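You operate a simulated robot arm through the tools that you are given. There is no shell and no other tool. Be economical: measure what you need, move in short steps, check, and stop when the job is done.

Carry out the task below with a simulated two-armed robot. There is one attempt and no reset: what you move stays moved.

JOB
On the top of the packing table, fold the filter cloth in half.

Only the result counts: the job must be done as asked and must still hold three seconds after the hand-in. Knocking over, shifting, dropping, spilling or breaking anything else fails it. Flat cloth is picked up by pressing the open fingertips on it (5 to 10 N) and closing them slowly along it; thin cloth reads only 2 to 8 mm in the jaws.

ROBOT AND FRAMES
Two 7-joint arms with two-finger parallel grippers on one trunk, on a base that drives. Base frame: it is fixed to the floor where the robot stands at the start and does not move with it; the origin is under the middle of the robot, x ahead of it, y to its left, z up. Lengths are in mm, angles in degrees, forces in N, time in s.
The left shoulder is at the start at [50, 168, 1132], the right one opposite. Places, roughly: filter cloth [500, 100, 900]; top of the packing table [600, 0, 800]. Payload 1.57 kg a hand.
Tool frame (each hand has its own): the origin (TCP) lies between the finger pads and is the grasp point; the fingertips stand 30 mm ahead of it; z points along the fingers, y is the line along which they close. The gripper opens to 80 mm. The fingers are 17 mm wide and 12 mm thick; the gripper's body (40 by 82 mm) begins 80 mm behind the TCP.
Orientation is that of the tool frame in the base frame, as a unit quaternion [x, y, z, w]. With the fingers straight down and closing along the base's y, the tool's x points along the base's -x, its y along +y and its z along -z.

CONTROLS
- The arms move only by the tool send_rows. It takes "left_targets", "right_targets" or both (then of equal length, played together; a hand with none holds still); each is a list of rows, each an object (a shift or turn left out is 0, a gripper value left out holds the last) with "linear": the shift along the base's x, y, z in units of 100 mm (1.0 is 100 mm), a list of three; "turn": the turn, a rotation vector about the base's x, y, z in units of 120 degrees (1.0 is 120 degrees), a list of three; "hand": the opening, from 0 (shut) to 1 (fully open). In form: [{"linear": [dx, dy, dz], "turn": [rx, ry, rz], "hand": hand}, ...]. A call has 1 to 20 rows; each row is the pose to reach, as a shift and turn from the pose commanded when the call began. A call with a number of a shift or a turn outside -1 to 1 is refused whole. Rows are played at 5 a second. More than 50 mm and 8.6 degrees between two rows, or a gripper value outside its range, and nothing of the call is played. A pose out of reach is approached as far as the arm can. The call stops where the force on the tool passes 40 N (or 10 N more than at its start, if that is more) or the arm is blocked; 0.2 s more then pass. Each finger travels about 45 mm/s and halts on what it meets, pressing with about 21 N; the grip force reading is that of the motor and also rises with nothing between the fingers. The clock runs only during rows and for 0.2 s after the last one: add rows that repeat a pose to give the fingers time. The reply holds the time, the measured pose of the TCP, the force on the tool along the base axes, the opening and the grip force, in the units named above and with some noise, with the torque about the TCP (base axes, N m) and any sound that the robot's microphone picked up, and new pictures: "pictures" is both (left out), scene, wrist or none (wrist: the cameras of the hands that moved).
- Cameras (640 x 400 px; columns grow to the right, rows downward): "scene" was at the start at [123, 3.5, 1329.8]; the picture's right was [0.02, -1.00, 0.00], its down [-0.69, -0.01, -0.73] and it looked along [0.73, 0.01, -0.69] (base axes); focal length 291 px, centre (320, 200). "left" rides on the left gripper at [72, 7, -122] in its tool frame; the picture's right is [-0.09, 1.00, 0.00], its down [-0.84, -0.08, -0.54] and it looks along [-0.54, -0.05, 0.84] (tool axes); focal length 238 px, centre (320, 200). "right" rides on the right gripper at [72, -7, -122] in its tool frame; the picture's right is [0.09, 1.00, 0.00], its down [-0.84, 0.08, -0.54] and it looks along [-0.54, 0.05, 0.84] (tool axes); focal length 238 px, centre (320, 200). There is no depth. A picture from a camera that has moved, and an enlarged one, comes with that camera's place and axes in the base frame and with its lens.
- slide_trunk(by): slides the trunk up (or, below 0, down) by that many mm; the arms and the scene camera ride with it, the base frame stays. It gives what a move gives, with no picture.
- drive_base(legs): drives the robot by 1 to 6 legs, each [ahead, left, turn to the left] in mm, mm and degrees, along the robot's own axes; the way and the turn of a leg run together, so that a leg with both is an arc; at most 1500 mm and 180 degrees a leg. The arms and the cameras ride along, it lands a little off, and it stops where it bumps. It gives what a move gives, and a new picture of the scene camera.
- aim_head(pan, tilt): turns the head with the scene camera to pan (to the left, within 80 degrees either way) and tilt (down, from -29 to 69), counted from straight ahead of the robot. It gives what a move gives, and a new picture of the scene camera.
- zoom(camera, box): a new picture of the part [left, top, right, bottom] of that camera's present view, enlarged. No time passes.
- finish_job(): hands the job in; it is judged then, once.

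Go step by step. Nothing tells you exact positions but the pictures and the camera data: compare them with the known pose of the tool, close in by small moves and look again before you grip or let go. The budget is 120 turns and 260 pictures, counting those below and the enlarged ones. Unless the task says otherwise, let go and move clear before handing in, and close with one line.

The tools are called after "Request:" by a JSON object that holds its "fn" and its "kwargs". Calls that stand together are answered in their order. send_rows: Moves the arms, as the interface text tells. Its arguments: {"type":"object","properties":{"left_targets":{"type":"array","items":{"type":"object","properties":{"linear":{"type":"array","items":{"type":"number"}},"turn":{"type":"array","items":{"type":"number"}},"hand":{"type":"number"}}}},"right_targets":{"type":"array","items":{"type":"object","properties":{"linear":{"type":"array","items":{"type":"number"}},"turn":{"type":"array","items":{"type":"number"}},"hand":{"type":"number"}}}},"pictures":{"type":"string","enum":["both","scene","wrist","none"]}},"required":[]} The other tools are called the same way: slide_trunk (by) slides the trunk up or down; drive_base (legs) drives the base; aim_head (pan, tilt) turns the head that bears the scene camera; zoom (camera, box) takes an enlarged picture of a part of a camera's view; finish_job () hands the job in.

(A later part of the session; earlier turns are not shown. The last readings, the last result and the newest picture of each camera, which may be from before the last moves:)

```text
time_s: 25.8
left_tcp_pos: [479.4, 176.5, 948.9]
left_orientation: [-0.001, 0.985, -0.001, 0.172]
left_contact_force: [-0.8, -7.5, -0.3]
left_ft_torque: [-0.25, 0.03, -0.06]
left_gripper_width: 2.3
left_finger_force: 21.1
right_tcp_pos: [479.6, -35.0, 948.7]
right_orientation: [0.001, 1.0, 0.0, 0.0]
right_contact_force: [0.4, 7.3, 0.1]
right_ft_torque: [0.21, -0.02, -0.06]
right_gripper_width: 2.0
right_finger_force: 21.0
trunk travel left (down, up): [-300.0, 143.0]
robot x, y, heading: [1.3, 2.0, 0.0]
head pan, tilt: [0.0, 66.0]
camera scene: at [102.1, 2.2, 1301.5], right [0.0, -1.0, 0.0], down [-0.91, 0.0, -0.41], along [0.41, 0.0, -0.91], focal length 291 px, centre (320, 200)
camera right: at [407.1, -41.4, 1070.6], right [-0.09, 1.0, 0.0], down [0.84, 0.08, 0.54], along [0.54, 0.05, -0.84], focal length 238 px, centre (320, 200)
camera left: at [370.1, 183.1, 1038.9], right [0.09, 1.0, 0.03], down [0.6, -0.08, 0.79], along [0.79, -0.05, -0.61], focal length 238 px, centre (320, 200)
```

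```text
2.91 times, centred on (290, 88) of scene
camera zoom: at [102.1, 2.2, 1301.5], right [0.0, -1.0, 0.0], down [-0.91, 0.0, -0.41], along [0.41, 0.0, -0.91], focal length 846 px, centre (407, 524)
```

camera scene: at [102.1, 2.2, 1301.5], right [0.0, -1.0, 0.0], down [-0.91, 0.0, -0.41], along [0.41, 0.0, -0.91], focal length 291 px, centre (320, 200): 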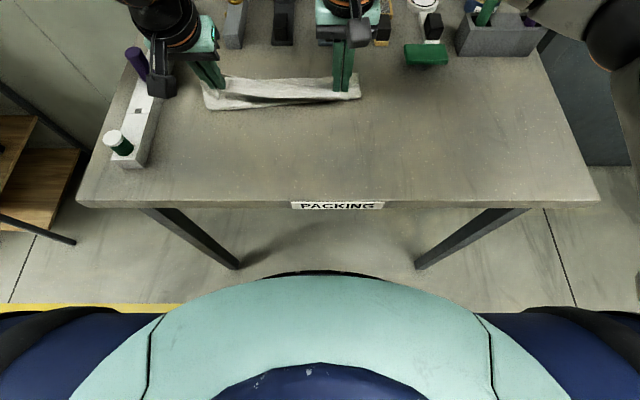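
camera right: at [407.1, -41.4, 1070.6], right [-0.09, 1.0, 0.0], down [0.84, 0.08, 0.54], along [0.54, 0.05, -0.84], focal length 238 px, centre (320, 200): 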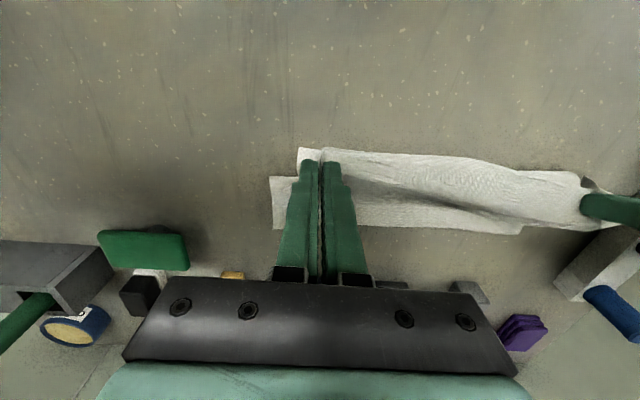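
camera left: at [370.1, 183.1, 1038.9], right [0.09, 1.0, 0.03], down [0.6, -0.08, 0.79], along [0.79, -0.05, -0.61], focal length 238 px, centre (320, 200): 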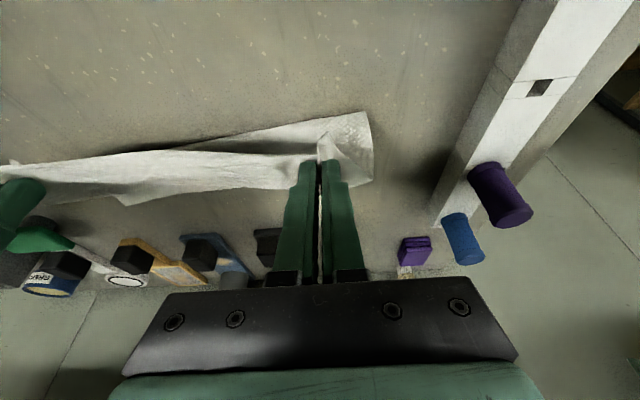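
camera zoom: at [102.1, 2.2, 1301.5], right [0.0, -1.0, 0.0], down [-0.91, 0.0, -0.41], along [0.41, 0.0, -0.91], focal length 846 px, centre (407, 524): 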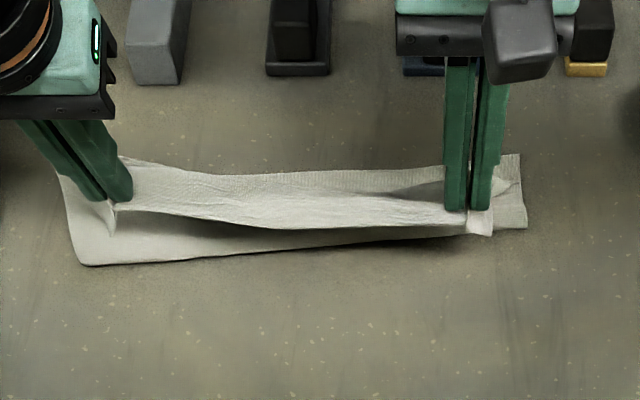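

The lower layer hasn't unrolled yet, with the fold at x ≈ 498 on the left and 531 on the right. I'll keep backing the hands toward the near side so the cloth unrolls.

Request:
{"fn": "send_rows", "kwargs": {"left_targets": [{"linear": [-0.12, -0.03, 0.02]}, {"linear": [-0.24, -0.05, 0.02]}, {"linear": [-0.36, -0.05, 0.0]}, {"linear": [-0.48, -0.05, -0.04]}, {"linear": [-0.6, -0.05, -0.1]}, {"linear": [-0.7, -0.05, -0.16]}, {"linear": [-0.78, -0.05, -0.2]}, {"linear": [-0.78, -0.05, -0.2]}], "right_targets": [{"linear": [-0.12, 0, 0.02]}, {"linear": [-0.24, 0, 0.02]}, {"linear": [-0.36, 0, 0.0]}, {"linear": [-0.48, 0, -0.04]}, {"linear": [-0.6, 0, -0.1]}, {"linear": [-0.7, 0, -0.16]}, {"linear": [-0.78, 0, -0.2]}, {"linear": [-0.78, 0, -0.2]}]}}

Request:
{"fn": "zoom", "kwargs": {"camera": "scene", "box": [180, 20, 400, 157]}}

```text
time_s: 27.6
left_tcp_pos: [400.3, 172.6, 928.1]
left_orientation: [0.0, 0.985, 0.0, 0.171]
left_contact_force: [-0.3, -2.4, -0.1]
left_ft_torque: [-0.09, 0.02, -0.01]
left_gripper_width: 2.2
left_finger_force: 21.6
right_tcp_pos: [401.6, -35.5, 931.1]
right_orientation: [0.0, 1.0, 0.0, 0.0]
right_contact_force: [0.3, 0.9, 1.1]
right_ft_torque: [0.04, 0.02, 0.0]
right_gripper_width: 2.0
right_finger_force: 20.7
trunk travel left (down, up): [-300.0, 143.0]
robot x, y, heading: [1.6, 2.4, -0.2]
head pan, tilt: [0.0, 66.0]
camera scene: at [102.1, 2.1, 1301.5], right [0.0, -1.0, 0.0], down [-0.91, 0.0, -0.41], along [0.41, 0.0, -0.91], focal length 291 px, centre (320, 200)
camera right: at [328.9, -41.7, 1051.1], right [-0.09, 1.0, 0.0], down [0.84, 0.08, 0.54], along [0.54, 0.05, -0.84], focal length 238 px, centre (320, 200)
camera left: at [291.9, 178.0, 1018.3], right [0.09, 1.0, 0.03], down [0.6, -0.08, 0.79], along [0.79, -0.05, -0.61], focal length 238 px, centre (320, 200)
```

scene: 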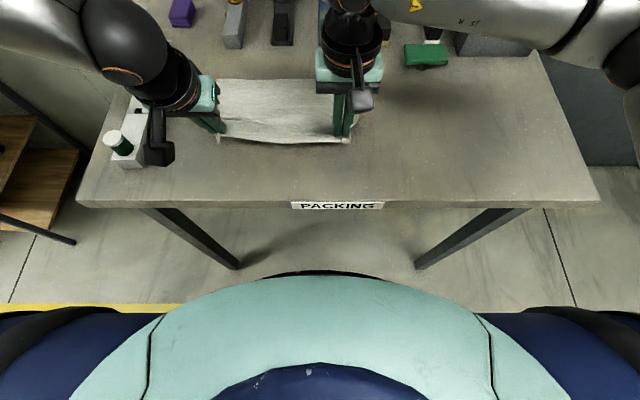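
right: 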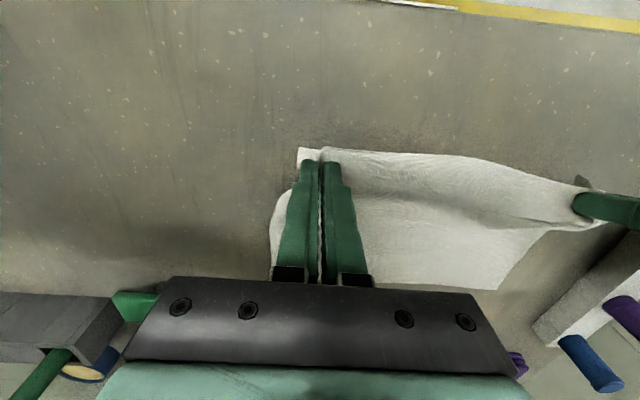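
left: 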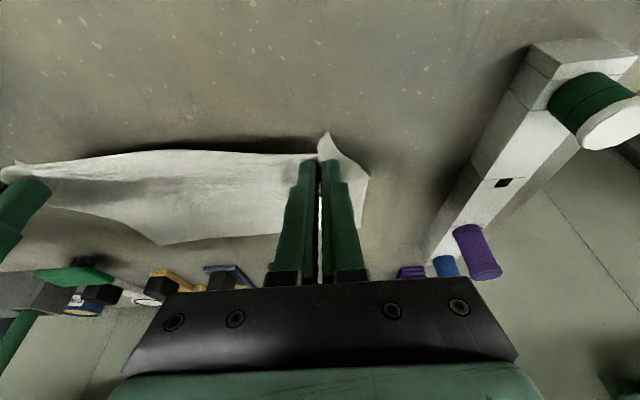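

```text
2.91 times, centred on (290, 88) of scene
camera zoom: at [102.1, 2.1, 1301.5], right [0.0, -1.0, 0.0], down [-0.91, 0.0, -0.41], along [0.41, 0.0, -0.91], focal length 846 px, centre (407, 524)
```

zoom: 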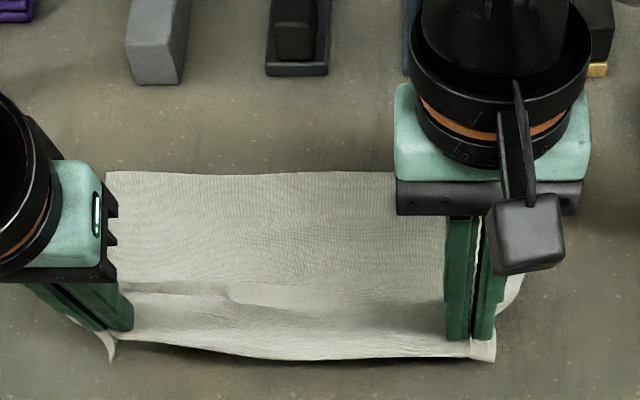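

The cloth is unrolled again, with the far edge straight at x ≈ 581, so the fold line should be at about 467. I'll raise the hands slightly and drive 45 mm forward so the left arm has reach. That motion also carries the cloth.

Request:
{"fn": "send_rows", "kwargs": {"left_targets": [{"linear": [0.02, 0, 0.08]}, {"linear": [0.05, 0, 0.13]}], "right_targets": [{"linear": [0.02, 0, 0.08]}, {"linear": [0.05, 0, 0.12]}], "pictures": "none"}}

Request:
{"fn": "drive_base", "kwargs": {"legs": [[45, 0, 0]]}}

Request:
{"fn": "zoom", "kwargs": {"camera": "scene", "box": [180, 20, 400, 157]}}

```text
time_s: 28.2
left_tcp_pos: [404.9, 171.8, 941.9]
left_orientation: [-0.001, 0.985, -0.001, 0.17]
left_contact_force: [-0.3, -2.1, -0.4]
left_ft_torque: [-0.07, -0.02, -0.02]
left_gripper_width: 2.3
left_finger_force: 21.4
right_tcp_pos: [407.3, -35.7, 941.3]
right_orientation: [0.0, 1.0, 0.0, 0.0]
right_contact_force: [-0.5, 1.6, 0.2]
right_ft_torque: [0.05, 0.01, -0.01]
right_gripper_width: 2.2
right_finger_force: 21.1
trunk travel left (down, up): [-300.0, 143.0]
robot x, y, heading: [1.9, 2.4, 0.0]
head pan, tilt: [0.0, 66.0]
```

```text
time_s: 29.1
left_tcp_pos: [450.8, 173.1, 942.2]
left_orientation: [-0.001, 0.985, 0.0, 0.171]
left_contact_force: [0.3, -1.8, -0.5]
left_ft_torque: [-0.01, 0.04, 0.0]
left_gripper_width: 2.2
left_finger_force: 21.2
right_tcp_pos: [451.5, -34.2, 941.7]
right_orientation: [0.0, 1.0, -0.001, 0.0]
right_contact_force: [-0.3, 0.8, -0.5]
right_ft_torque: [0.04, -0.02, 0.0]
right_gripper_width: 2.2
right_finger_force: 20.7
trunk travel left (down, up): [-300.0, 143.0]
robot x, y, heading: [45.3, -1.6, 0.1]
head pan, tilt: [0.0, 66.0]
camera scene: at [147.4, 2.2, 1301.4], right [0.0, -1.0, 0.0], down [-0.91, 0.0, -0.41], along [0.41, 0.0, -0.91], focal length 291 px, centre (320, 200)
```

scene: 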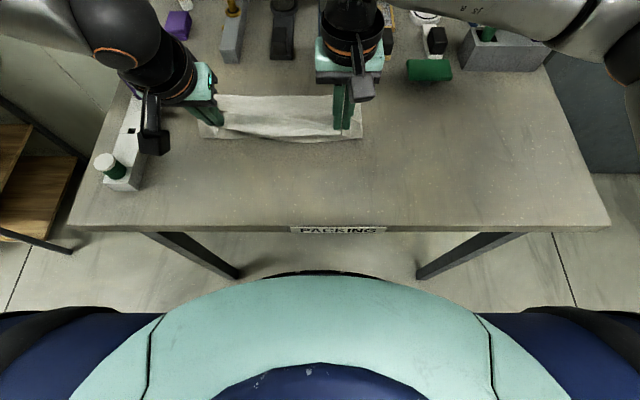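

```text
2.91 times, centred on (290, 88) of scene
camera zoom: at [147.4, 2.2, 1301.4], right [0.0, -1.0, 0.0], down [-0.91, 0.0, -0.41], along [0.41, 0.0, -0.91], focal length 846 px, centre (407, 524)
```

zoom: 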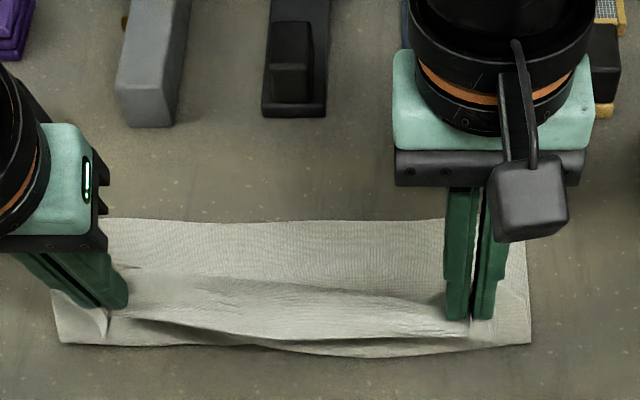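

The fold line is now straight at x ≈ 479 with the far edge at 583, nearly half and half. I'll carry on forward, staying low.

Request:
{"fn": "send_rows", "kwargs": {"left_targets": [{"linear": [0.08, 0, 0.0]}, {"linear": [0.17, 0, -0.01]}, {"linear": [0.26, 0, -0.03]}, {"linear": [0.35, 0, -0.06]}, {"linear": [0.44, 0, -0.09]}, {"linear": [0.53, 0, -0.13]}, {"linear": [0.6, 0, -0.17]}, {"linear": [0.6, 0, -0.17]}], "right_targets": [{"linear": [0.08, 0, 0.0]}, {"linear": [0.17, 0, -0.01]}, {"linear": [0.26, 0, -0.03]}, {"linear": [0.36, 0, -0.06]}, {"linear": [0.47, 0, -0.09]}, {"linear": [0.58, 0, -0.13]}, {"linear": [0.68, 0, -0.17]}, {"linear": [0.68, 0, -0.17]}]}}

Request:
{"fn": "zoom", "kwargs": {"camera": "scene", "box": [180, 20, 400, 157]}}

```text
time_s: 30.9
left_tcp_pos: [510.0, 171.6, 923.7]
left_orientation: [-0.001, 0.985, -0.001, 0.172]
left_contact_force: [-0.7, -1.1, -0.3]
left_ft_torque: [-0.07, 0.04, 0.0]
left_gripper_width: 2.1
left_finger_force: 21.0
right_tcp_pos: [519.6, -34.2, 924.8]
right_orientation: [0.0, 1.0, 0.001, 0.001]
right_contact_force: [-0.1, 1.6, -0.1]
right_ft_torque: [0.05, -0.01, -0.01]
right_gripper_width: 2.2
right_finger_force: 21.3
trunk travel left (down, up): [-300.0, 143.0]
robot x, y, heading: [50.8, -2.4, -0.2]
head pan, tilt: [0.0, 66.0]
camera scene: at [146.5, 2.2, 1301.5], right [0.0, -1.0, 0.0], down [-0.91, 0.0, -0.41], along [0.41, 0.0, -0.91], focal length 291 px, centre (320, 200)
camera right: at [446.9, -40.9, 1045.6], right [-0.09, 1.0, 0.0], down [0.84, 0.08, 0.54], along [0.54, 0.05, -0.84], focal length 238 px, centre (320, 200)
camera left: at [401.8, 178.7, 1014.5], right [0.09, 1.0, 0.03], down [0.6, -0.08, 0.79], along [0.79, -0.05, -0.61], focal length 238 px, centre (320, 200)
```

scene: 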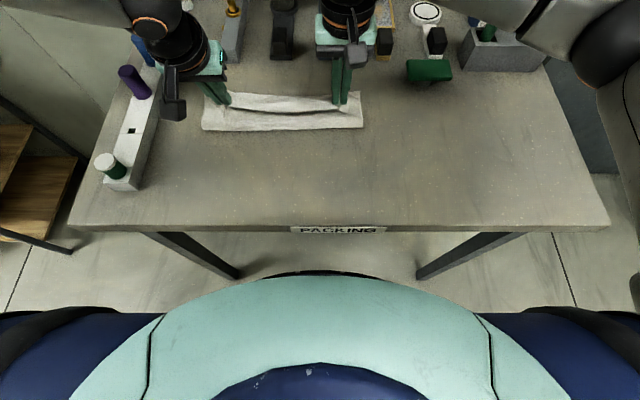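
right: 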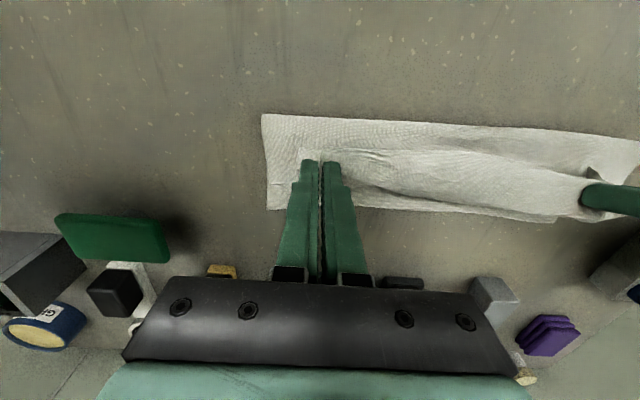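
left: 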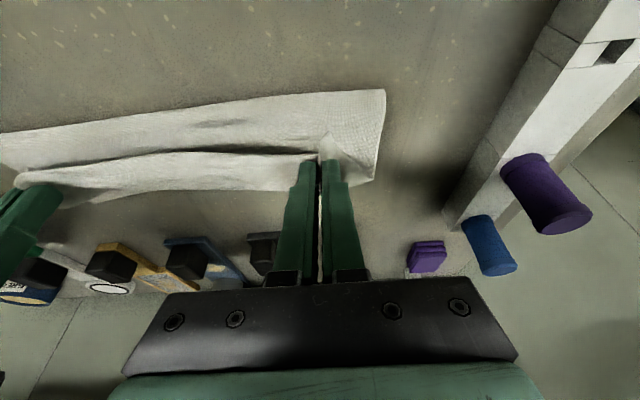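

```text
2.91 times, centred on (290, 88) of scene
camera zoom: at [146.5, 2.2, 1301.5], right [0.0, -1.0, 0.0], down [-0.91, 0.0, -0.41], along [0.41, 0.0, -0.91], focal length 846 px, centre (407, 524)
```

zoom: 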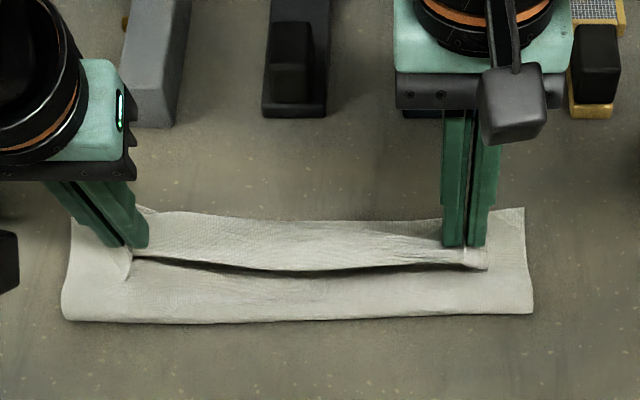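

The fold sits at x ≈ 497–502 with the far edge at ≈ 589, and there is plenty of slack in the upper layer. I'll move the grips forward and down to just short of the far edge; the slack can be ironed toward the fold later.

Request:
{"fn": "send_rows", "kwargs": {"left_targets": [{"linear": [0.1, 0, -0.02]}, {"linear": [0.2, 0, -0.05]}, {"linear": [0.3, 0, -0.09]}, {"linear": [0.4, 0, -0.14]}, {"linear": [0.48, 0, -0.2]}, {"linear": [0.54, 0, -0.25]}, {"linear": [0.56, 0, -0.3]}, {"linear": [0.56, 0, -0.3]}], "right_targets": [{"linear": [0.1, 0, -0.02]}, {"linear": [0.2, 0, -0.05]}, {"linear": [0.3, 0, -0.09]}, {"linear": [0.4, 0, -0.14]}, {"linear": [0.48, 0, -0.2]}, {"linear": [0.54, 0, -0.25]}, {"linear": [0.56, 0, -0.3]}, {"linear": [0.56, 0, -0.3]}]}}

Request:
{"fn": "zoom", "kwargs": {"camera": "scene", "box": [180, 20, 400, 157]}}

```text
time_s: 32.7
left_tcp_pos: [562.4, 176.8, 897.3]
left_orientation: [0.0, 0.985, -0.002, 0.172]
left_contact_force: [-0.2, -5.2, 0.6]
left_ft_torque: [-0.15, 0.01, 0.02]
left_gripper_width: 2.4
left_finger_force: 20.8
left hand out of reach, approached as far as the arm can: row 6, 7, 8
right_tcp_pos: [574.5, -35.2, 895.2]
right_orientation: [0.0, 1.0, 0.002, 0.0]
right_contact_force: [1.2, 5.4, -0.8]
right_ft_torque: [0.21, 0.02, -0.07]
right_gripper_width: 2.3
right_finger_force: 21.1
trunk travel left (down, up): [-300.0, 143.0]
robot x, y, heading: [46.3, -1.8, -0.1]
head pan, tilt: [0.0, 66.0]
camera scene: at [146.6, 2.2, 1301.5], right [0.0, -1.0, 0.0], down [-0.91, 0.0, -0.41], along [0.41, 0.0, -0.91], focal length 291 px, centre (320, 200)
camera right: at [502.5, -40.9, 1015.9], right [-0.09, 1.0, 0.0], down [0.84, 0.08, 0.54], along [0.54, 0.05, -0.84], focal length 238 px, centre (320, 200)
camera left: at [453.4, 183.8, 988.0], right [0.09, 1.0, 0.03], down [0.6, -0.08, 0.79], along [0.79, -0.05, -0.61], focal length 238 px, centre (320, 200)
```

scene: 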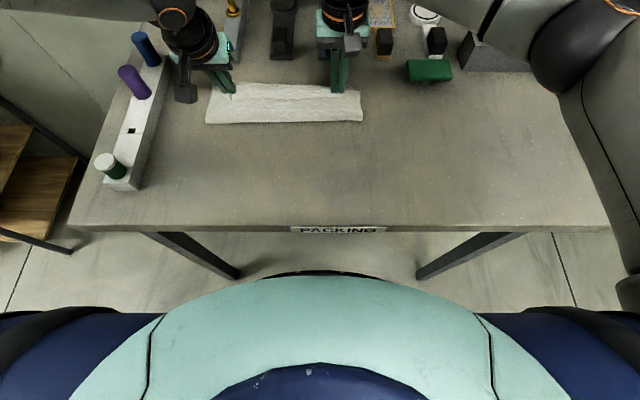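
right: 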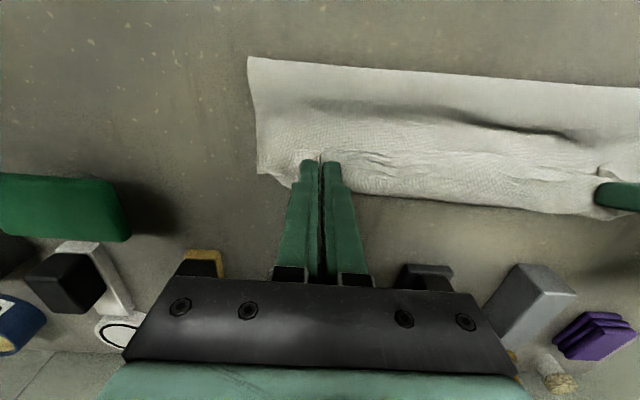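
left: 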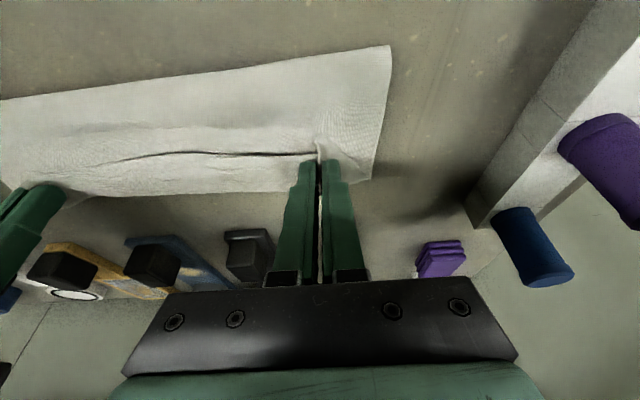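

```text
2.91 times, centred on (290, 88) of scene
camera zoom: at [146.6, 2.2, 1301.5], right [0.0, -1.0, 0.0], down [-0.91, 0.0, -0.41], along [0.41, 0.0, -0.91], focal length 846 px, centre (407, 524)
```

zoom: 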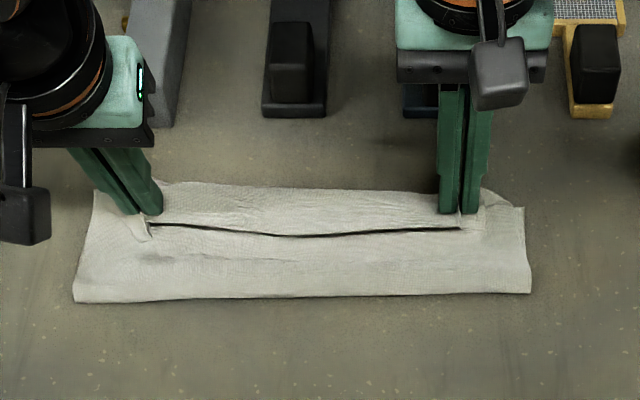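

The taut strip between the grips keeps curling backward, because the hands hold the edge the wrong way round for laying, and the fold creeps with it. I'll go back, lay the cloth flat again and re-grip in a better way: fingers closing across the edge, with the trunk higher for reach.

Request:
{"fn": "send_rows", "kwargs": {"left_targets": [{"linear": [-0.1, -0.04, 0.08]}, {"linear": [-0.22, -0.04, 0.16]}, {"linear": [-0.34, -0.04, 0.22]}, {"linear": [-0.46, -0.04, 0.28]}, {"linear": [-0.58, -0.04, 0.32]}, {"linear": [-0.7, -0.04, 0.35]}, {"linear": [-0.82, -0.04, 0.36]}, {"linear": [-0.94, -0.04, 0.36]}, {"linear": [-1.0, -0.04, 0.36]}], "right_targets": [{"linear": [-0.1, 0.0, 0.08]}, {"linear": [-0.22, 0.0, 0.16]}, {"linear": [-0.34, 0.0, 0.22]}, {"linear": [-0.46, 0.0, 0.28]}, {"linear": [-0.58, 0.0, 0.32]}, {"linear": [-0.7, 0.0, 0.35]}, {"linear": [-0.82, 0.0, 0.36]}, {"linear": [-0.94, 0.0, 0.36]}, {"linear": [-1.0, 0.0, 0.36]}], "pictures": "none"}}

Request:
{"fn": "drive_base", "kwargs": {"legs": [[-45, 0, 0]]}}

```text
time_s: 34.7
left_tcp_pos: [461.1, 172.7, 935.8]
left_orientation: [-0.001, 0.985, -0.001, 0.172]
left_contact_force: [1.0, -3.8, -0.3]
left_ft_torque: [-0.06, 0.0, -0.03]
left_gripper_width: 2.5
left_finger_force: 21.4
right_tcp_pos: [475.5, -34.5, 930.4]
right_orientation: [0.0, 1.0, 0.0, 0.0]
right_contact_force: [0.4, 2.5, -0.1]
right_ft_torque: [0.07, -0.03, -0.01]
right_gripper_width: 2.2
right_finger_force: 20.5
trunk travel left (down, up): [-300.0, 143.0]
robot x, y, heading: [50.6, 0.0, -0.2]
head pan, tilt: [0.0, 66.0]
```

```text
time_s: 35.6
left_tcp_pos: [416.2, 173.1, 934.6]
left_orientation: [0.0, 0.985, 0.0, 0.172]
left_contact_force: [0.6, -2.1, -1.1]
left_ft_torque: [-0.07, 0.0, 0.03]
left_gripper_width: 2.5
left_finger_force: 20.7
right_tcp_pos: [430.4, -34.6, 930.9]
right_orientation: [0.0, 1.0, 0.0, -0.001]
right_contact_force: [-0.3, 1.9, 0.1]
right_ft_torque: [0.05, 0.0, -0.02]
right_gripper_width: 2.3
right_finger_force: 20.9
trunk travel left (down, up): [-300.0, 143.0]
robot x, y, heading: [3.3, 0.1, -0.2]
head pan, tilt: [0.0, 66.0]
camera scene: at [101.2, 2.1, 1301.6], right [0.0, -1.0, 0.0], down [-0.91, 0.0, -0.41], along [0.41, 0.0, -0.91], focal length 291 px, centre (320, 200)
```

scene: 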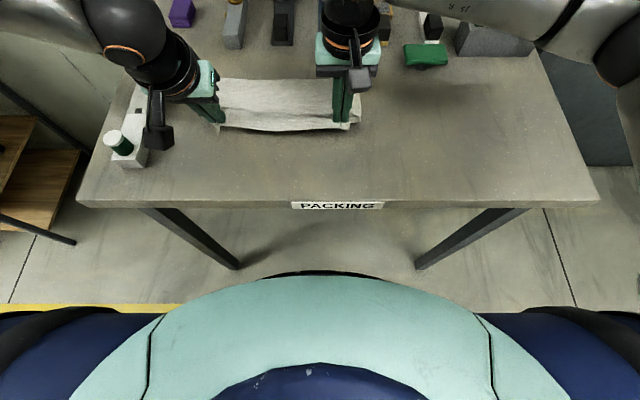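

Now I'll lay the near edge back down at its original place, straightening the left hand on the way.

Request:
{"fn": "send_rows", "kwargs": {"left_targets": [{"linear": [-0.1, 0, -0.02], "turn": [0, 0.04, 0]}, {"linear": [-0.2, 0, -0.08], "turn": [0, 0.08, 0]}, {"linear": [-0.3, 0, -0.16], "turn": [0, 0.12, 0]}, {"linear": [-0.4, 0, -0.26], "turn": [0, 0.165, 0]}, {"linear": [-0.46, 0, -0.36], "turn": [0, 0.165, 0]}, {"linear": [-0.5, 0, -0.46], "turn": [0, 0.165, 0]}, {"linear": [-0.5, 0, -0.49], "turn": [0, 0.165, 0]}, {"linear": [-0.5, 0, -0.49], "turn": [0, 0.165, 0]}], "right_targets": [{"linear": [-0.1, 0, -0.02]}, {"linear": [-0.22, 0, -0.08]}, {"linear": [-0.34, 0, -0.16]}, {"linear": [-0.46, 0, -0.26]}, {"linear": [-0.54, 0, -0.34]}, {"linear": [-0.6, 0, -0.43]}, {"linear": [-0.6, 0, -0.46]}, {"linear": [-0.6, 0, -0.46]}]}}

```text
time_s: 37.4
left_tcp_pos: [368.0, 173.6, 884.8]
left_orientation: [0.0, 1.0, 0.0, 0.0]
left_contact_force: [0.5, -1.5, -0.4]
left_ft_torque: [-0.05, -0.03, 0.03]
left_gripper_width: 2.4
left_finger_force: 20.6
right_tcp_pos: [369.7, -33.9, 885.2]
right_orientation: [-0.001, 1.0, 0.0, 0.001]
right_contact_force: [-1.1, 1.9, 0.3]
right_ft_torque: [0.06, 0.01, -0.01]
right_gripper_width: 2.0
right_finger_force: 20.5
trunk travel left (down, up): [-300.0, 143.0]
robot x, y, heading: [4.8, -2.1, 0.1]
head pan, tilt: [0.0, 66.0]
camera scene: at [101.9, 2.1, 1301.5], right [0.0, -1.0, 0.0], down [-0.91, 0.0, -0.41], along [0.41, 0.0, -0.91], focal length 291 px, centre (320, 200)
camera right: at [297.9, -41.1, 1005.1], right [-0.09, 1.0, 0.0], down [0.84, 0.08, 0.54], along [0.54, 0.05, -0.84], focal length 238 px, centre (320, 200)
camera left: at [296.4, 179.1, 1007.3], right [0.09, 1.0, 0.0], down [0.84, -0.08, 0.54], along [0.54, -0.05, -0.84], focal length 238 px, centre (320, 200)
```

scene: 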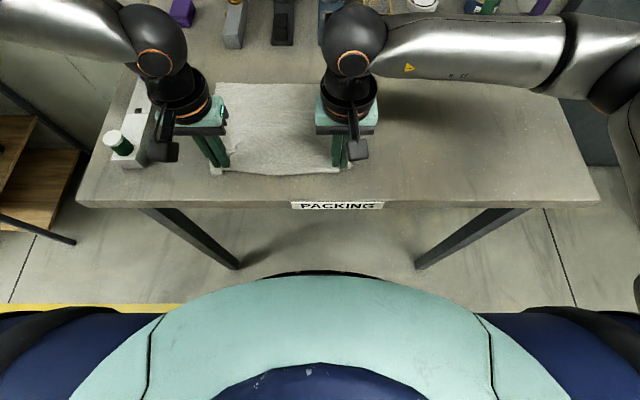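
right: 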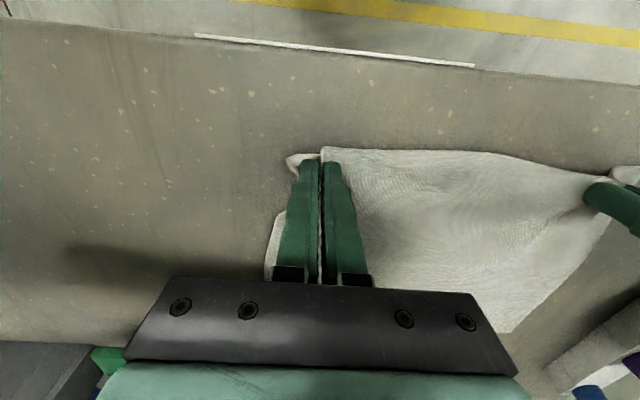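
left: 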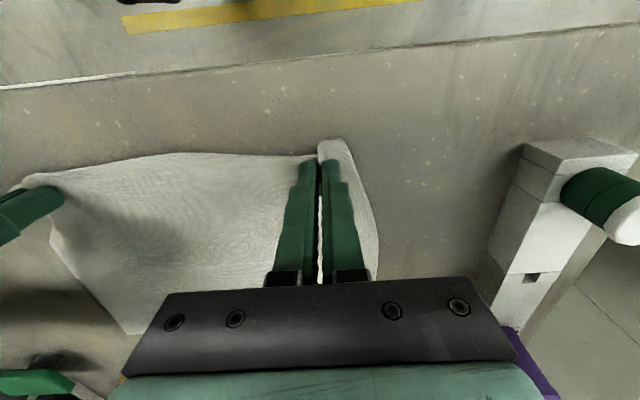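

The cloth is back near its start layout. I'll press lightly and open slowly, so the fingertips spread the ridges flat, then rise.

Request:
{"fn": "send_rows", "kwargs": {"left_targets": [{"linear": [0, 0.0, -0.03]}, {"linear": [0, 0.01, -0.035], "hand": 0.06}, {"linear": [0, 0.02, -0.035], "hand": 0.12}, {"linear": [0, 0.03, -0.035], "hand": 0.18}, {"linear": [0, 0.04, -0.035], "hand": 0.24}, {"linear": [0, 0.05, -0.035], "hand": 0.3}, {"linear": [0, 0.06, -0.035], "hand": 0.36}, {"linear": [0, 0.06, 0.1], "hand": 0.4}, {"linear": [0, 0.06, 0.5]}, {"linear": [0, 0.06, 0.9]}], "right_targets": [{"linear": [0, 0.0, -0.03]}, {"linear": [0, -0.01, -0.035], "hand": 0.06}, {"linear": [0, -0.02, -0.035], "hand": 0.12}, {"linear": [0, -0.03, -0.035], "hand": 0.18}, {"linear": [0, -0.04, -0.035], "hand": 0.24}, {"linear": [0, -0.05, -0.035], "hand": 0.3}, {"linear": [0, -0.06, -0.035], "hand": 0.36}, {"linear": [0, -0.06, 0.1], "hand": 0.4}, {"linear": [0, -0.06, 0.5]}, {"linear": [0, -0.06, 0.9]}]}}

```text
time_s: 39.6
left_tcp_pos: [369.1, 178.5, 977.9]
left_orientation: [0.0, 1.0, 0.0, -0.001]
left_contact_force: [-0.1, -0.2, 0.9]
left_ft_torque: [0.01, 0.0, -0.01]
left_gripper_width: 32.0
left_finger_force: 0.1
right_tcp_pos: [368.2, -40.7, 974.9]
right_orientation: [0.001, 1.0, 0.0, 0.0]
right_contact_force: [-0.5, -0.3, 0.3]
right_ft_torque: [0.01, -0.02, -0.02]
right_gripper_width: 31.8
right_finger_force: 0.1
trunk travel left (down, up): [-300.0, 143.0]
robot x, y, heading: [3.5, 1.3, -0.3]
head pan, tilt: [0.0, 66.0]
camera scene: at [101.5, 2.2, 1301.4], right [0.0, -1.0, 0.0], down [-0.91, 0.0, -0.41], along [0.41, 0.0, -0.91], focal length 291 px, centre (320, 200)
camera right: at [296.6, -46.9, 1095.6], right [-0.09, 1.0, 0.0], down [0.84, 0.08, 0.54], along [0.54, 0.05, -0.84], focal length 238 px, centre (320, 200)
camera left: at [296.1, 185.0, 1098.3], right [0.09, 1.0, 0.0], down [0.84, -0.08, 0.54], along [0.54, -0.05, -0.84], focal length 238 px, centre (320, 200)
```

scene: 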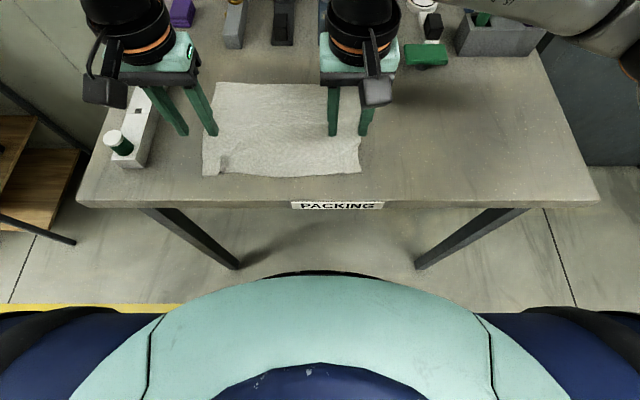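
right: 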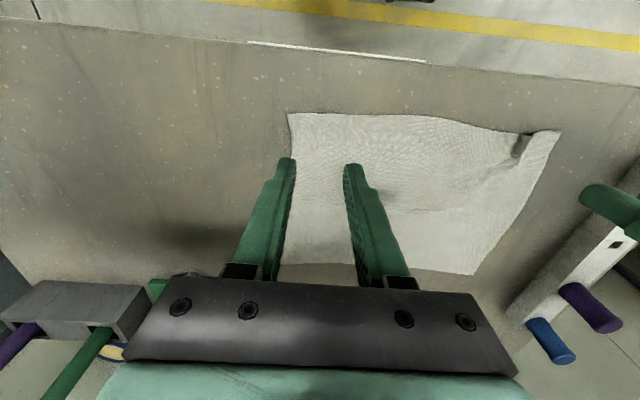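
left: 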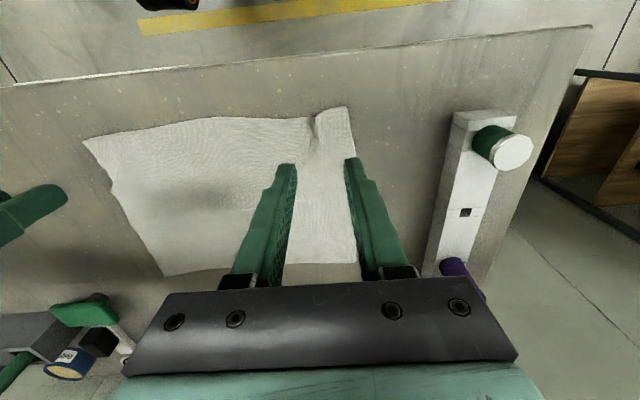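

The cloth is flat again: NL (349,207), NR (356,-74), FL (565,217), FR (572,-83). I'll raise the trunk 100 mm for better wrist angles.

Request:
{"fn": "slide_trunk", "kwargs": {"by": 100}}

```text
time_s: 40.9
left_tcp_pos: [368.2, 179.2, 1076.4]
left_orientation: [-0.001, 1.0, 0.0, -0.001]
left_contact_force: [0.5, -0.1, -0.4]
left_ft_torque: [0.0, -0.02, 0.02]
left_gripper_width: 31.8
left_finger_force: 0.0
right_tcp_pos: [368.8, -41.3, 1075.2]
right_orientation: [-0.001, 1.0, 0.0, -0.001]
right_contact_force: [0.5, 0.5, -0.2]
right_ft_torque: [0.01, -0.01, 0.03]
right_gripper_width: 32.1
right_finger_force: 0.0
trunk travel left (down, up): [-400.0, 43.0]
robot x, y, heading: [-0.7, -1.2, -0.2]
head pan, tilt: [0.0, 66.0]
```

Now I'll yaw both hands 90° with the cameras outward, while coming down a little.

Request:
{"fn": "send_rows", "kwargs": {"left_targets": [{"turn": [0, 0, -0.07]}, {"turn": [0, 0, -0.14]}, {"turn": [0, 0, -0.21], "linear": [0, 0, -0.1]}, {"turn": [0, 0, -0.28], "linear": [0, 0, -0.2]}, {"turn": [0, 0, -0.35], "linear": [0, 0, -0.3]}, {"turn": [0, 0, -0.42], "linear": [0, 0, -0.4]}, {"turn": [0, 0, -0.49], "linear": [0, 0, -0.5]}, {"turn": [0, 0, -0.56], "linear": [0, 0, -0.6]}, {"turn": [0, 0, -0.63], "linear": [0, 0.05, -0.7]}, {"turn": [0, 0, -0.7], "linear": [0, 0.1, -0.8]}, {"turn": [0, 0, -0.75], "linear": [0, 0.12, -0.9]}, {"turn": [0, 0, -0.75], "linear": [0, 0.12, -0.9]}], "right_targets": [{"turn": [0, 0, 0.07]}, {"turn": [0, 0, 0.14]}, {"turn": [0, 0, 0.21], "linear": [0, 0, -0.1]}, {"turn": [0, 0, 0.28], "linear": [0, 0, -0.2]}, {"turn": [0, 0, 0.35], "linear": [0, 0, -0.3]}, {"turn": [0, 0, 0.42], "linear": [0, 0, -0.4]}, {"turn": [0, 0, 0.49], "linear": [0, 0, -0.5]}, {"turn": [0, 0, 0.56], "linear": [0, 0, -0.6]}, {"turn": [0, 0, 0.63], "linear": [0, -0.05, -0.7]}, {"turn": [0, 0, 0.7], "linear": [0, -0.1, -0.8]}, {"turn": [0, 0, 0.75], "linear": [0, -0.17, -0.9]}, {"turn": [0, 0, 0.75], "linear": [0, -0.17, -0.9]}]}}

```text
time_s: 43.5
left_tcp_pos: [368.8, 190.4, 986.4]
left_orientation: [0.708, 0.706, 0.0, 0.0]
left_contact_force: [0.0, 0.0, 0.4]
left_ft_torque: [-0.03, 0.04, 0.01]
left_gripper_width: 32.1
left_finger_force: 0.1
right_tcp_pos: [340.3, -69.3, 999.7]
right_orientation: [-0.658, 0.753, 0.001, 0.001]
right_contact_force: [-0.6, 0.7, -0.3]
right_ft_torque: [-0.02, -0.02, 0.04]
right_gripper_width: 32.0
right_finger_force: 0.1
right hand out of reach, approached as far as the arm can: row 10, 11, 12
trunk travel left (down, up): [-400.0, 43.0]
robot x, y, heading: [-0.2, -1.6, 0.2]
head pan, tilt: [0.0, 66.0]
camera scene: at [102.2, 2.5, 1401.5], right [0.0, -1.0, 0.0], down [-0.91, 0.0, -0.41], along [0.41, 0.0, -0.91], focal length 291 px, centre (320, 200)
camera right: at [336.0, -141.9, 1120.5], right [-1.0, 0.04, 0.0], down [0.04, 0.84, 0.54], along [0.02, 0.54, -0.84], focal length 238 px, centre (320, 200)
camera left: at [375.1, 262.6, 1108.2], right [1.0, -0.09, 0.0], down [-0.08, -0.84, 0.54], along [-0.05, -0.54, -0.84], focal length 238 px, centre (320, 200)
```

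scene: 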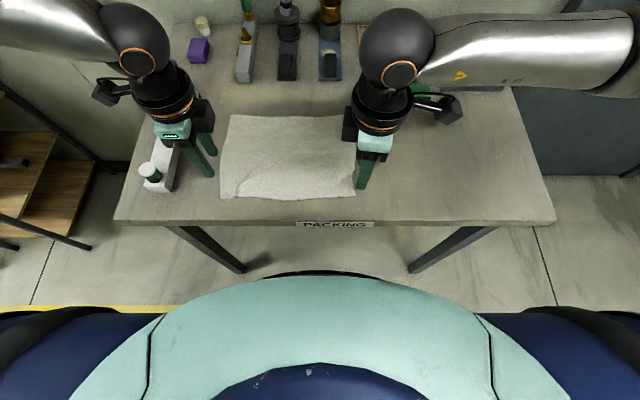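
right: 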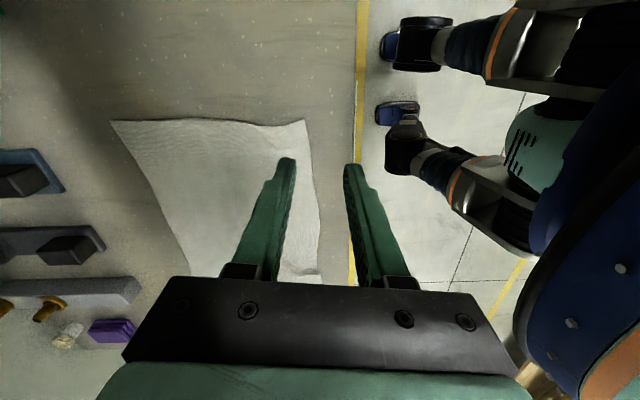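
left: 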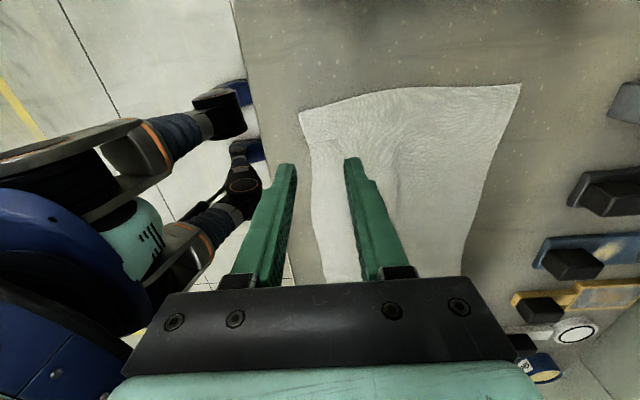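

The left hand is fine, but the right wrist hits a joint limit at about 82°. I'll turn the right hand the other way, to -90°, like the left.

Request:
{"fn": "send_rows", "kwargs": {"right_targets": [{"turn": [0, 0, -0.07]}, {"turn": [0, 0, -0.14]}, {"turn": [0, 0, -0.21]}, {"turn": [0, 0, -0.28], "linear": [0.1, 0, 0]}, {"turn": [0, 0, -0.35], "linear": [0.2, 0, 0]}, {"turn": [0, 0, -0.42], "linear": [0.28, 0, 0]}, {"turn": [0, 0, -0.49], "linear": [0.28, 0, 0]}, {"turn": [0, 0, -0.56], "linear": [0.28, 0, 0]}, {"turn": [0, 0, -0.63], "linear": [0.28, 0, 0]}, {"turn": [0, 0, -0.7], "linear": [0.28, 0, 0]}, {"turn": [0, 0, -0.77], "linear": [0.28, 0, 0]}, {"turn": [0, 0, -0.84], "linear": [0.28, 0, 0]}, {"turn": [0, 0, -0.91], "linear": [0.28, 0, 0]}, {"turn": [0, 0, -0.98], "linear": [0.28, 0, 0]}], "pictures": "none"}}

Request:
{"fn": "send_rows", "kwargs": {"right_targets": [{"turn": [0, 0, -0.07]}, {"turn": [0, 0, -0.14]}, {"turn": [0, 0, -0.21]}, {"turn": [0, 0, -0.28]}, {"turn": [0, 0, -0.35]}, {"turn": [0, 0, -0.42]}, {"turn": [0, 0, -0.458]}, {"turn": [0, 0, -0.458]}], "pictures": "both"}}

```text
time_s: 46.5
left_tcp_pos: [368.5, 190.5, 985.8]
left_orientation: [0.707, 0.707, 0.0, 0.0]
left_contact_force: [0.3, 0.0, -0.3]
left_ft_torque: [0.01, -0.04, 0.03]
left_gripper_width: 32.0
left_finger_force: 0.0
right_tcp_pos: [366.9, -70.2, 1000.1]
right_orientation: [0.304, 0.953, 0.0, 0.0]
right_contact_force: [0.5, 0.1, 0.1]
right_ft_torque: [0.0, -0.01, 0.02]
right_gripper_width: 31.9
right_finger_force: 0.0
trunk travel left (down, up): [-400.0, 43.0]
robot x, y, heading: [1.6, -2.0, 0.2]
head pan, tilt: [0.0, 66.0]
```

```text
time_s: 48.3
left_tcp_pos: [367.9, 190.9, 986.9]
left_orientation: [0.707, 0.707, 0.001, 0.0]
left_contact_force: [-0.6, -0.5, -0.2]
left_ft_torque: [0.0, 0.0, 0.01]
left_gripper_width: 32.2
left_finger_force: 0.1
right_tcp_pos: [367.3, -70.1, 998.7]
right_orientation: [0.71, 0.704, 0.0, 0.0]
right_contact_force: [0.3, 0.1, -0.9]
right_ft_torque: [0.04, 0.0, 0.01]
right_gripper_width: 31.9
right_finger_force: 0.0
trunk travel left (down, up): [-400.0, 43.0]
robot x, y, heading: [2.3, 2.2, -0.2]
head pan, tilt: [0.0, 66.0]
camera scene: at [102.0, 2.1, 1401.5], right [0.0, -1.0, 0.0], down [-0.91, 0.0, -0.41], along [0.41, 0.0, -0.91], focal length 291 px, centre (320, 200)
camera right: at [360.7, 2.2, 1120.3], right [1.0, 0.09, 0.0], down [0.07, -0.84, 0.54], along [0.05, -0.54, -0.84], focal length 238 px, centre (320, 200)
```

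scene: 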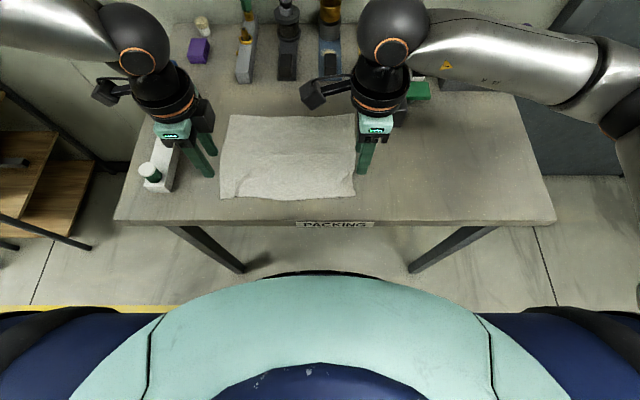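
right: 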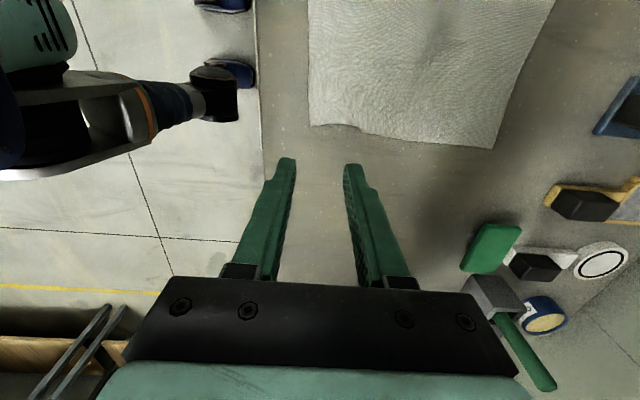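

Before gripping, I'll test that both hands reach the far edge zone in this orientation.

Request:
{"fn": "send_rows", "kwargs": {"left_targets": [{"linear": [0.33, 0, -0.1]}, {"linear": [0.66, 0, -0.2]}, {"linear": [1.0, 0, -0.3]}], "right_targets": [{"linear": [0.33, 0.03, -0.1]}, {"linear": [0.66, 0.06, -0.2]}, {"linear": [1.0, 0.1, -0.3]}], "pictures": "none"}}

Request:
{"fn": "send_rows", "kwargs": {"left_targets": [{"linear": [0.33, 0, -0.1]}, {"linear": [0.66, 0, -0.2]}, {"linear": [1.0, 0, -0.35]}, {"linear": [1.0, 0, -0.35]}], "right_targets": [{"linear": [0.33, 0.0, -0.1]}, {"linear": [0.66, 0.0, -0.2]}, {"linear": [1.0, 0.0, -0.35]}, {"linear": [1.0, 0, -0.35]}], "pictures": "none"}}

```text
time_s: 49.1
left_tcp_pos: [458.7, 201.3, 965.2]
left_orientation: [0.707, 0.707, 0.001, 0.0]
left_contact_force: [-1.8, -0.2, 0.0]
left_ft_torque: [-0.01, 0.0, 0.0]
left_gripper_width: 31.8
left_finger_force: 0.0
left hand out of reach, approached as far as the arm can: row 3
right_tcp_pos: [467.1, -59.7, 971.4]
right_orientation: [0.709, 0.705, 0.001, 0.0]
right_contact_force: [-0.4, 1.0, -0.3]
right_ft_torque: [-0.01, -0.01, 0.0]
right_gripper_width: 32.0
right_finger_force: 0.1
trunk travel left (down, up): [-400.0, 43.0]
robot x, y, heading: [1.5, 2.1, 0.1]
head pan, tilt: [0.0, 66.0]
```

```text
time_s: 50.1
left_tcp_pos: [495.8, 239.4, 972.7]
left_orientation: [0.707, 0.707, 0.001, 0.0]
left_contact_force: [0.0, 0.0, -0.2]
left_ft_torque: [0.01, 0.0, 0.0]
left_gripper_width: 32.2
left_finger_force: 0.1
left hand out of reach, approached as far as the arm can: row 1, 2, 3, 4
right_tcp_pos: [567.7, -60.4, 934.1]
right_orientation: [0.709, 0.705, 0.001, 0.001]
right_contact_force: [0.2, -0.1, -0.3]
right_ft_torque: [-0.02, 0.03, 0.01]
right_gripper_width: 32.1
right_finger_force: 0.0
trunk travel left (down, up): [-400.0, 43.0]
robot x, y, heading: [2.2, 0.6, 0.1]
head pan, tilt: [0.0, 66.0]
```

The right hand reaches but the left arm sticks on a joint limit and slides outward. I'll test another route for it: swing out to y ≈ 310, then forward, then back in, so the joints take a different posture.

Request:
{"fn": "send_rows", "kwargs": {"left_targets": [{"linear": [0, 0.3, 0.2]}, {"linear": [0.1, 0.6, 0.4]}, {"linear": [0.4, 0.7, 0.4]}, {"linear": [0.7, 0.7, 0.4]}, {"linear": [0.7, 0.5, 0.3]}, {"linear": [0.7, 0.1, 0.2]}, {"linear": [0.7, -0.2, 0.0]}, {"linear": [0.7, -0.4, -0.2]}, {"linear": [0.7, -0.4, -0.2]}], "pictures": "scene"}}

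```text
time_s: 52.1
left_tcp_pos: [506.6, 238.5, 988.0]
left_orientation: [0.708, 0.707, 0.001, 0.0]
left_contact_force: [-0.2, 0.3, -0.1]
left_ft_torque: [0.0, -0.02, 0.0]
left_gripper_width: 32.0
left_finger_force: 0.0
left hand out of reach, approached as far as the arm can: row 4, 5, 6, 7, 8, 9
right_tcp_pos: [566.9, -59.1, 935.1]
right_orientation: [0.709, 0.705, 0.0, 0.0]
right_contact_force: [-0.1, -0.6, 0.2]
right_ft_torque: [-0.04, -0.01, 0.02]
right_gripper_width: 32.1
right_finger_force: 0.1
trunk travel left (down, up): [-400.0, 43.0]
robot x, y, heading: [-1.5, -2.8, 0.3]
head pan, tilt: [0.0, 66.0]
camera scene: at [102.0, 2.2, 1401.5], right [0.0, -1.0, 0.0], down [-0.91, 0.0, -0.41], along [0.41, 0.0, -0.91], focal length 291 px, centre (320, 200)
```

scene: 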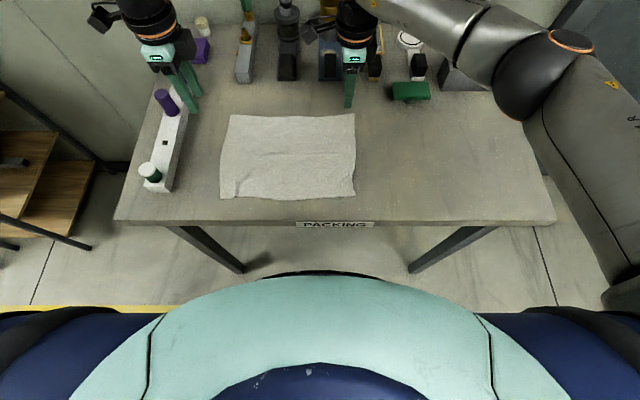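

The limit looks like wrist flexion: when extended, the hand must be well below shoulder height. I'll raise the trunk the remaining 40 mm and test the left hand again, lower down.

Request:
{"fn": "slide_trunk", "kwargs": {"by": 42}}

Request:
{"fn": "send_rows", "kwargs": {"left_targets": [{"linear": [-0.1, -0.1, -0.3]}, {"linear": [-0.15, -0.2, -0.6]}, {"linear": [-0.15, -0.4, -0.95]}, {"linear": [0.1, -0.45, -0.95]}, {"linear": [0.35, -0.45, -0.95]}, {"linear": [0.6, -0.45, -0.95]}, {"linear": [0.6, -0.45, -0.95]}], "pictures": "none"}}

```text
time_s: 53.0
left_tcp_pos: [507.1, 239.9, 1030.7]
left_orientation: [0.707, 0.707, 0.001, 0.0]
left_contact_force: [0.3, -0.8, -0.8]
left_ft_torque: [-0.01, 0.02, 0.01]
left_gripper_width: 32.0
left_finger_force: 0.0
right_tcp_pos: [566.9, -59.2, 975.8]
right_orientation: [0.71, 0.705, 0.0, 0.0]
right_contact_force: [-0.6, 0.5, -0.4]
right_ft_torque: [-0.02, -0.04, 0.01]
right_gripper_width: 32.1
right_finger_force: 0.1
trunk travel left (down, up): [-442.0, 1.0]
robot x, y, heading: [2.8, 0.3, 0.0]
head pan, tilt: [0.0, 66.0]
```

```text
time_s: 54.6
left_tcp_pos: [484.9, 244.1, 993.0]
left_orientation: [0.706, 0.708, 0.001, 0.0]
left_contact_force: [0.2, 0.3, -0.6]
left_ft_torque: [-0.02, -0.03, 0.0]
left_gripper_width: 32.0
left_finger_force: 0.1
left hand out of reach, approached as far as the arm can: row 1, 2, 3, 4, 5, 6, 7
right_tcp_pos: [567.5, -59.0, 976.8]
right_orientation: [0.709, 0.705, 0.0, 0.001]
right_contact_force: [-0.8, -0.1, 0.4]
right_ft_torque: [0.02, 0.02, 0.01]
right_gripper_width: 32.1
right_finger_force: 0.1
trunk travel left (down, up): [-442.0, 1.0]
robot x, y, heading: [1.6, 1.4, 0.1]
head pan, tilt: [0.0, 66.0]
```

The left hand is at a limit in this outward yaw; the right works with its camera inward. I'll mirror that by turning the left hand by +180° so its camera faces inward, then test again.

Request:
{"fn": "send_rows", "kwargs": {"left_targets": [{"turn": [0, 0, 0.07]}, {"turn": [0, 0, 0.14]}, {"turn": [0, 0, 0.21]}, {"turn": [0, 0, 0.28]}, {"turn": [0, 0, 0.35]}, {"turn": [0, 0, 0.42]}, {"turn": [0, 0, 0.49]}, {"turn": [0, 0, 0.56]}, {"turn": [0, 0, 0.63]}, {"turn": [0, 0, 0.7]}, {"turn": [0, 0, 0.77]}, {"turn": [0, 0, 0.84]}, {"turn": [0, 0, 0.91]}, {"turn": [0, 0, 0.98]}], "pictures": "none"}}

Request:
{"fn": "send_rows", "kwargs": {"left_targets": [{"turn": [0, 0, 0.07]}, {"turn": [0, 0, 0.14]}, {"turn": [0, 0, 0.21]}, {"turn": [0, 0, 0.28]}, {"turn": [0, 0, 0.35]}, {"turn": [0, 0, 0.42]}, {"turn": [0, 0, 0.49]}, {"turn": [0, 0, 0.52]}, {"turn": [0, 0, 0.52], "linear": [0.2, -0.1, -0.2]}, {"turn": [0, 0, 0.52], "linear": [0.5, -0.3, -0.4]}, {"turn": [0, 0, 0.52], "linear": [0.75, -0.5, -0.6]}, {"turn": [0, 0, 0.52], "linear": [0.75, -0.5, -0.6]}], "pictures": "scene"}}

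```text
time_s: 57.6
left_tcp_pos: [483.5, 245.7, 991.8]
left_orientation: [-0.239, 0.971, 0.001, 0.0]
left_contact_force: [-0.7, 0.7, 0.3]
left_ft_torque: [0.0, 0.01, 0.02]
left_gripper_width: 32.1
left_finger_force: 0.0
right_tcp_pos: [567.4, -60.2, 976.3]
right_orientation: [0.709, 0.705, 0.001, -0.001]
right_contact_force: [0.5, 0.0, -0.1]
right_ft_torque: [-0.01, -0.01, 0.0]
right_gripper_width: 31.8
right_finger_force: 0.1
trunk travel left (down, up): [-442.0, 1.0]
robot x, y, heading: [4.6, -1.1, 0.3]
head pan, tilt: [0.0, 66.0]
```

```text
time_s: 60.2
left_tcp_pos: [484.2, 246.5, 992.0]
left_orientation: [-0.707, 0.707, 0.001, 0.0]
left_contact_force: [0.4, 0.1, -0.8]
left_ft_torque: [-0.01, 0.0, 0.03]
left_gripper_width: 32.0
left_finger_force: 0.0
left hand out of reach, approached as far as the arm can: row 9, 10, 11, 12
right_tcp_pos: [567.0, -60.8, 976.0]
right_orientation: [0.709, 0.705, 0.0, -0.001]
right_contact_force: [-0.7, -0.1, -0.7]
right_ft_torque: [0.02, 0.01, 0.01]
right_gripper_width: 32.0
right_finger_force: 0.1
trunk travel left (down, up): [-442.0, 1.0]
robot x, y, heading: [2.9, 0.3, -0.2]
head pan, tilt: [0.0, 66.0]
camera scene: at [102.0, 2.1, 1443.5], right [0.0, -1.0, 0.0], down [-0.91, 0.0, -0.41], along [0.41, 0.0, -0.91], focal length 291 px, centre (320, 200)
```

scene: 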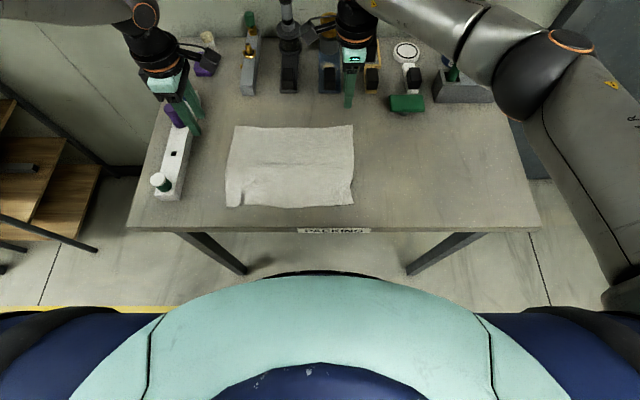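

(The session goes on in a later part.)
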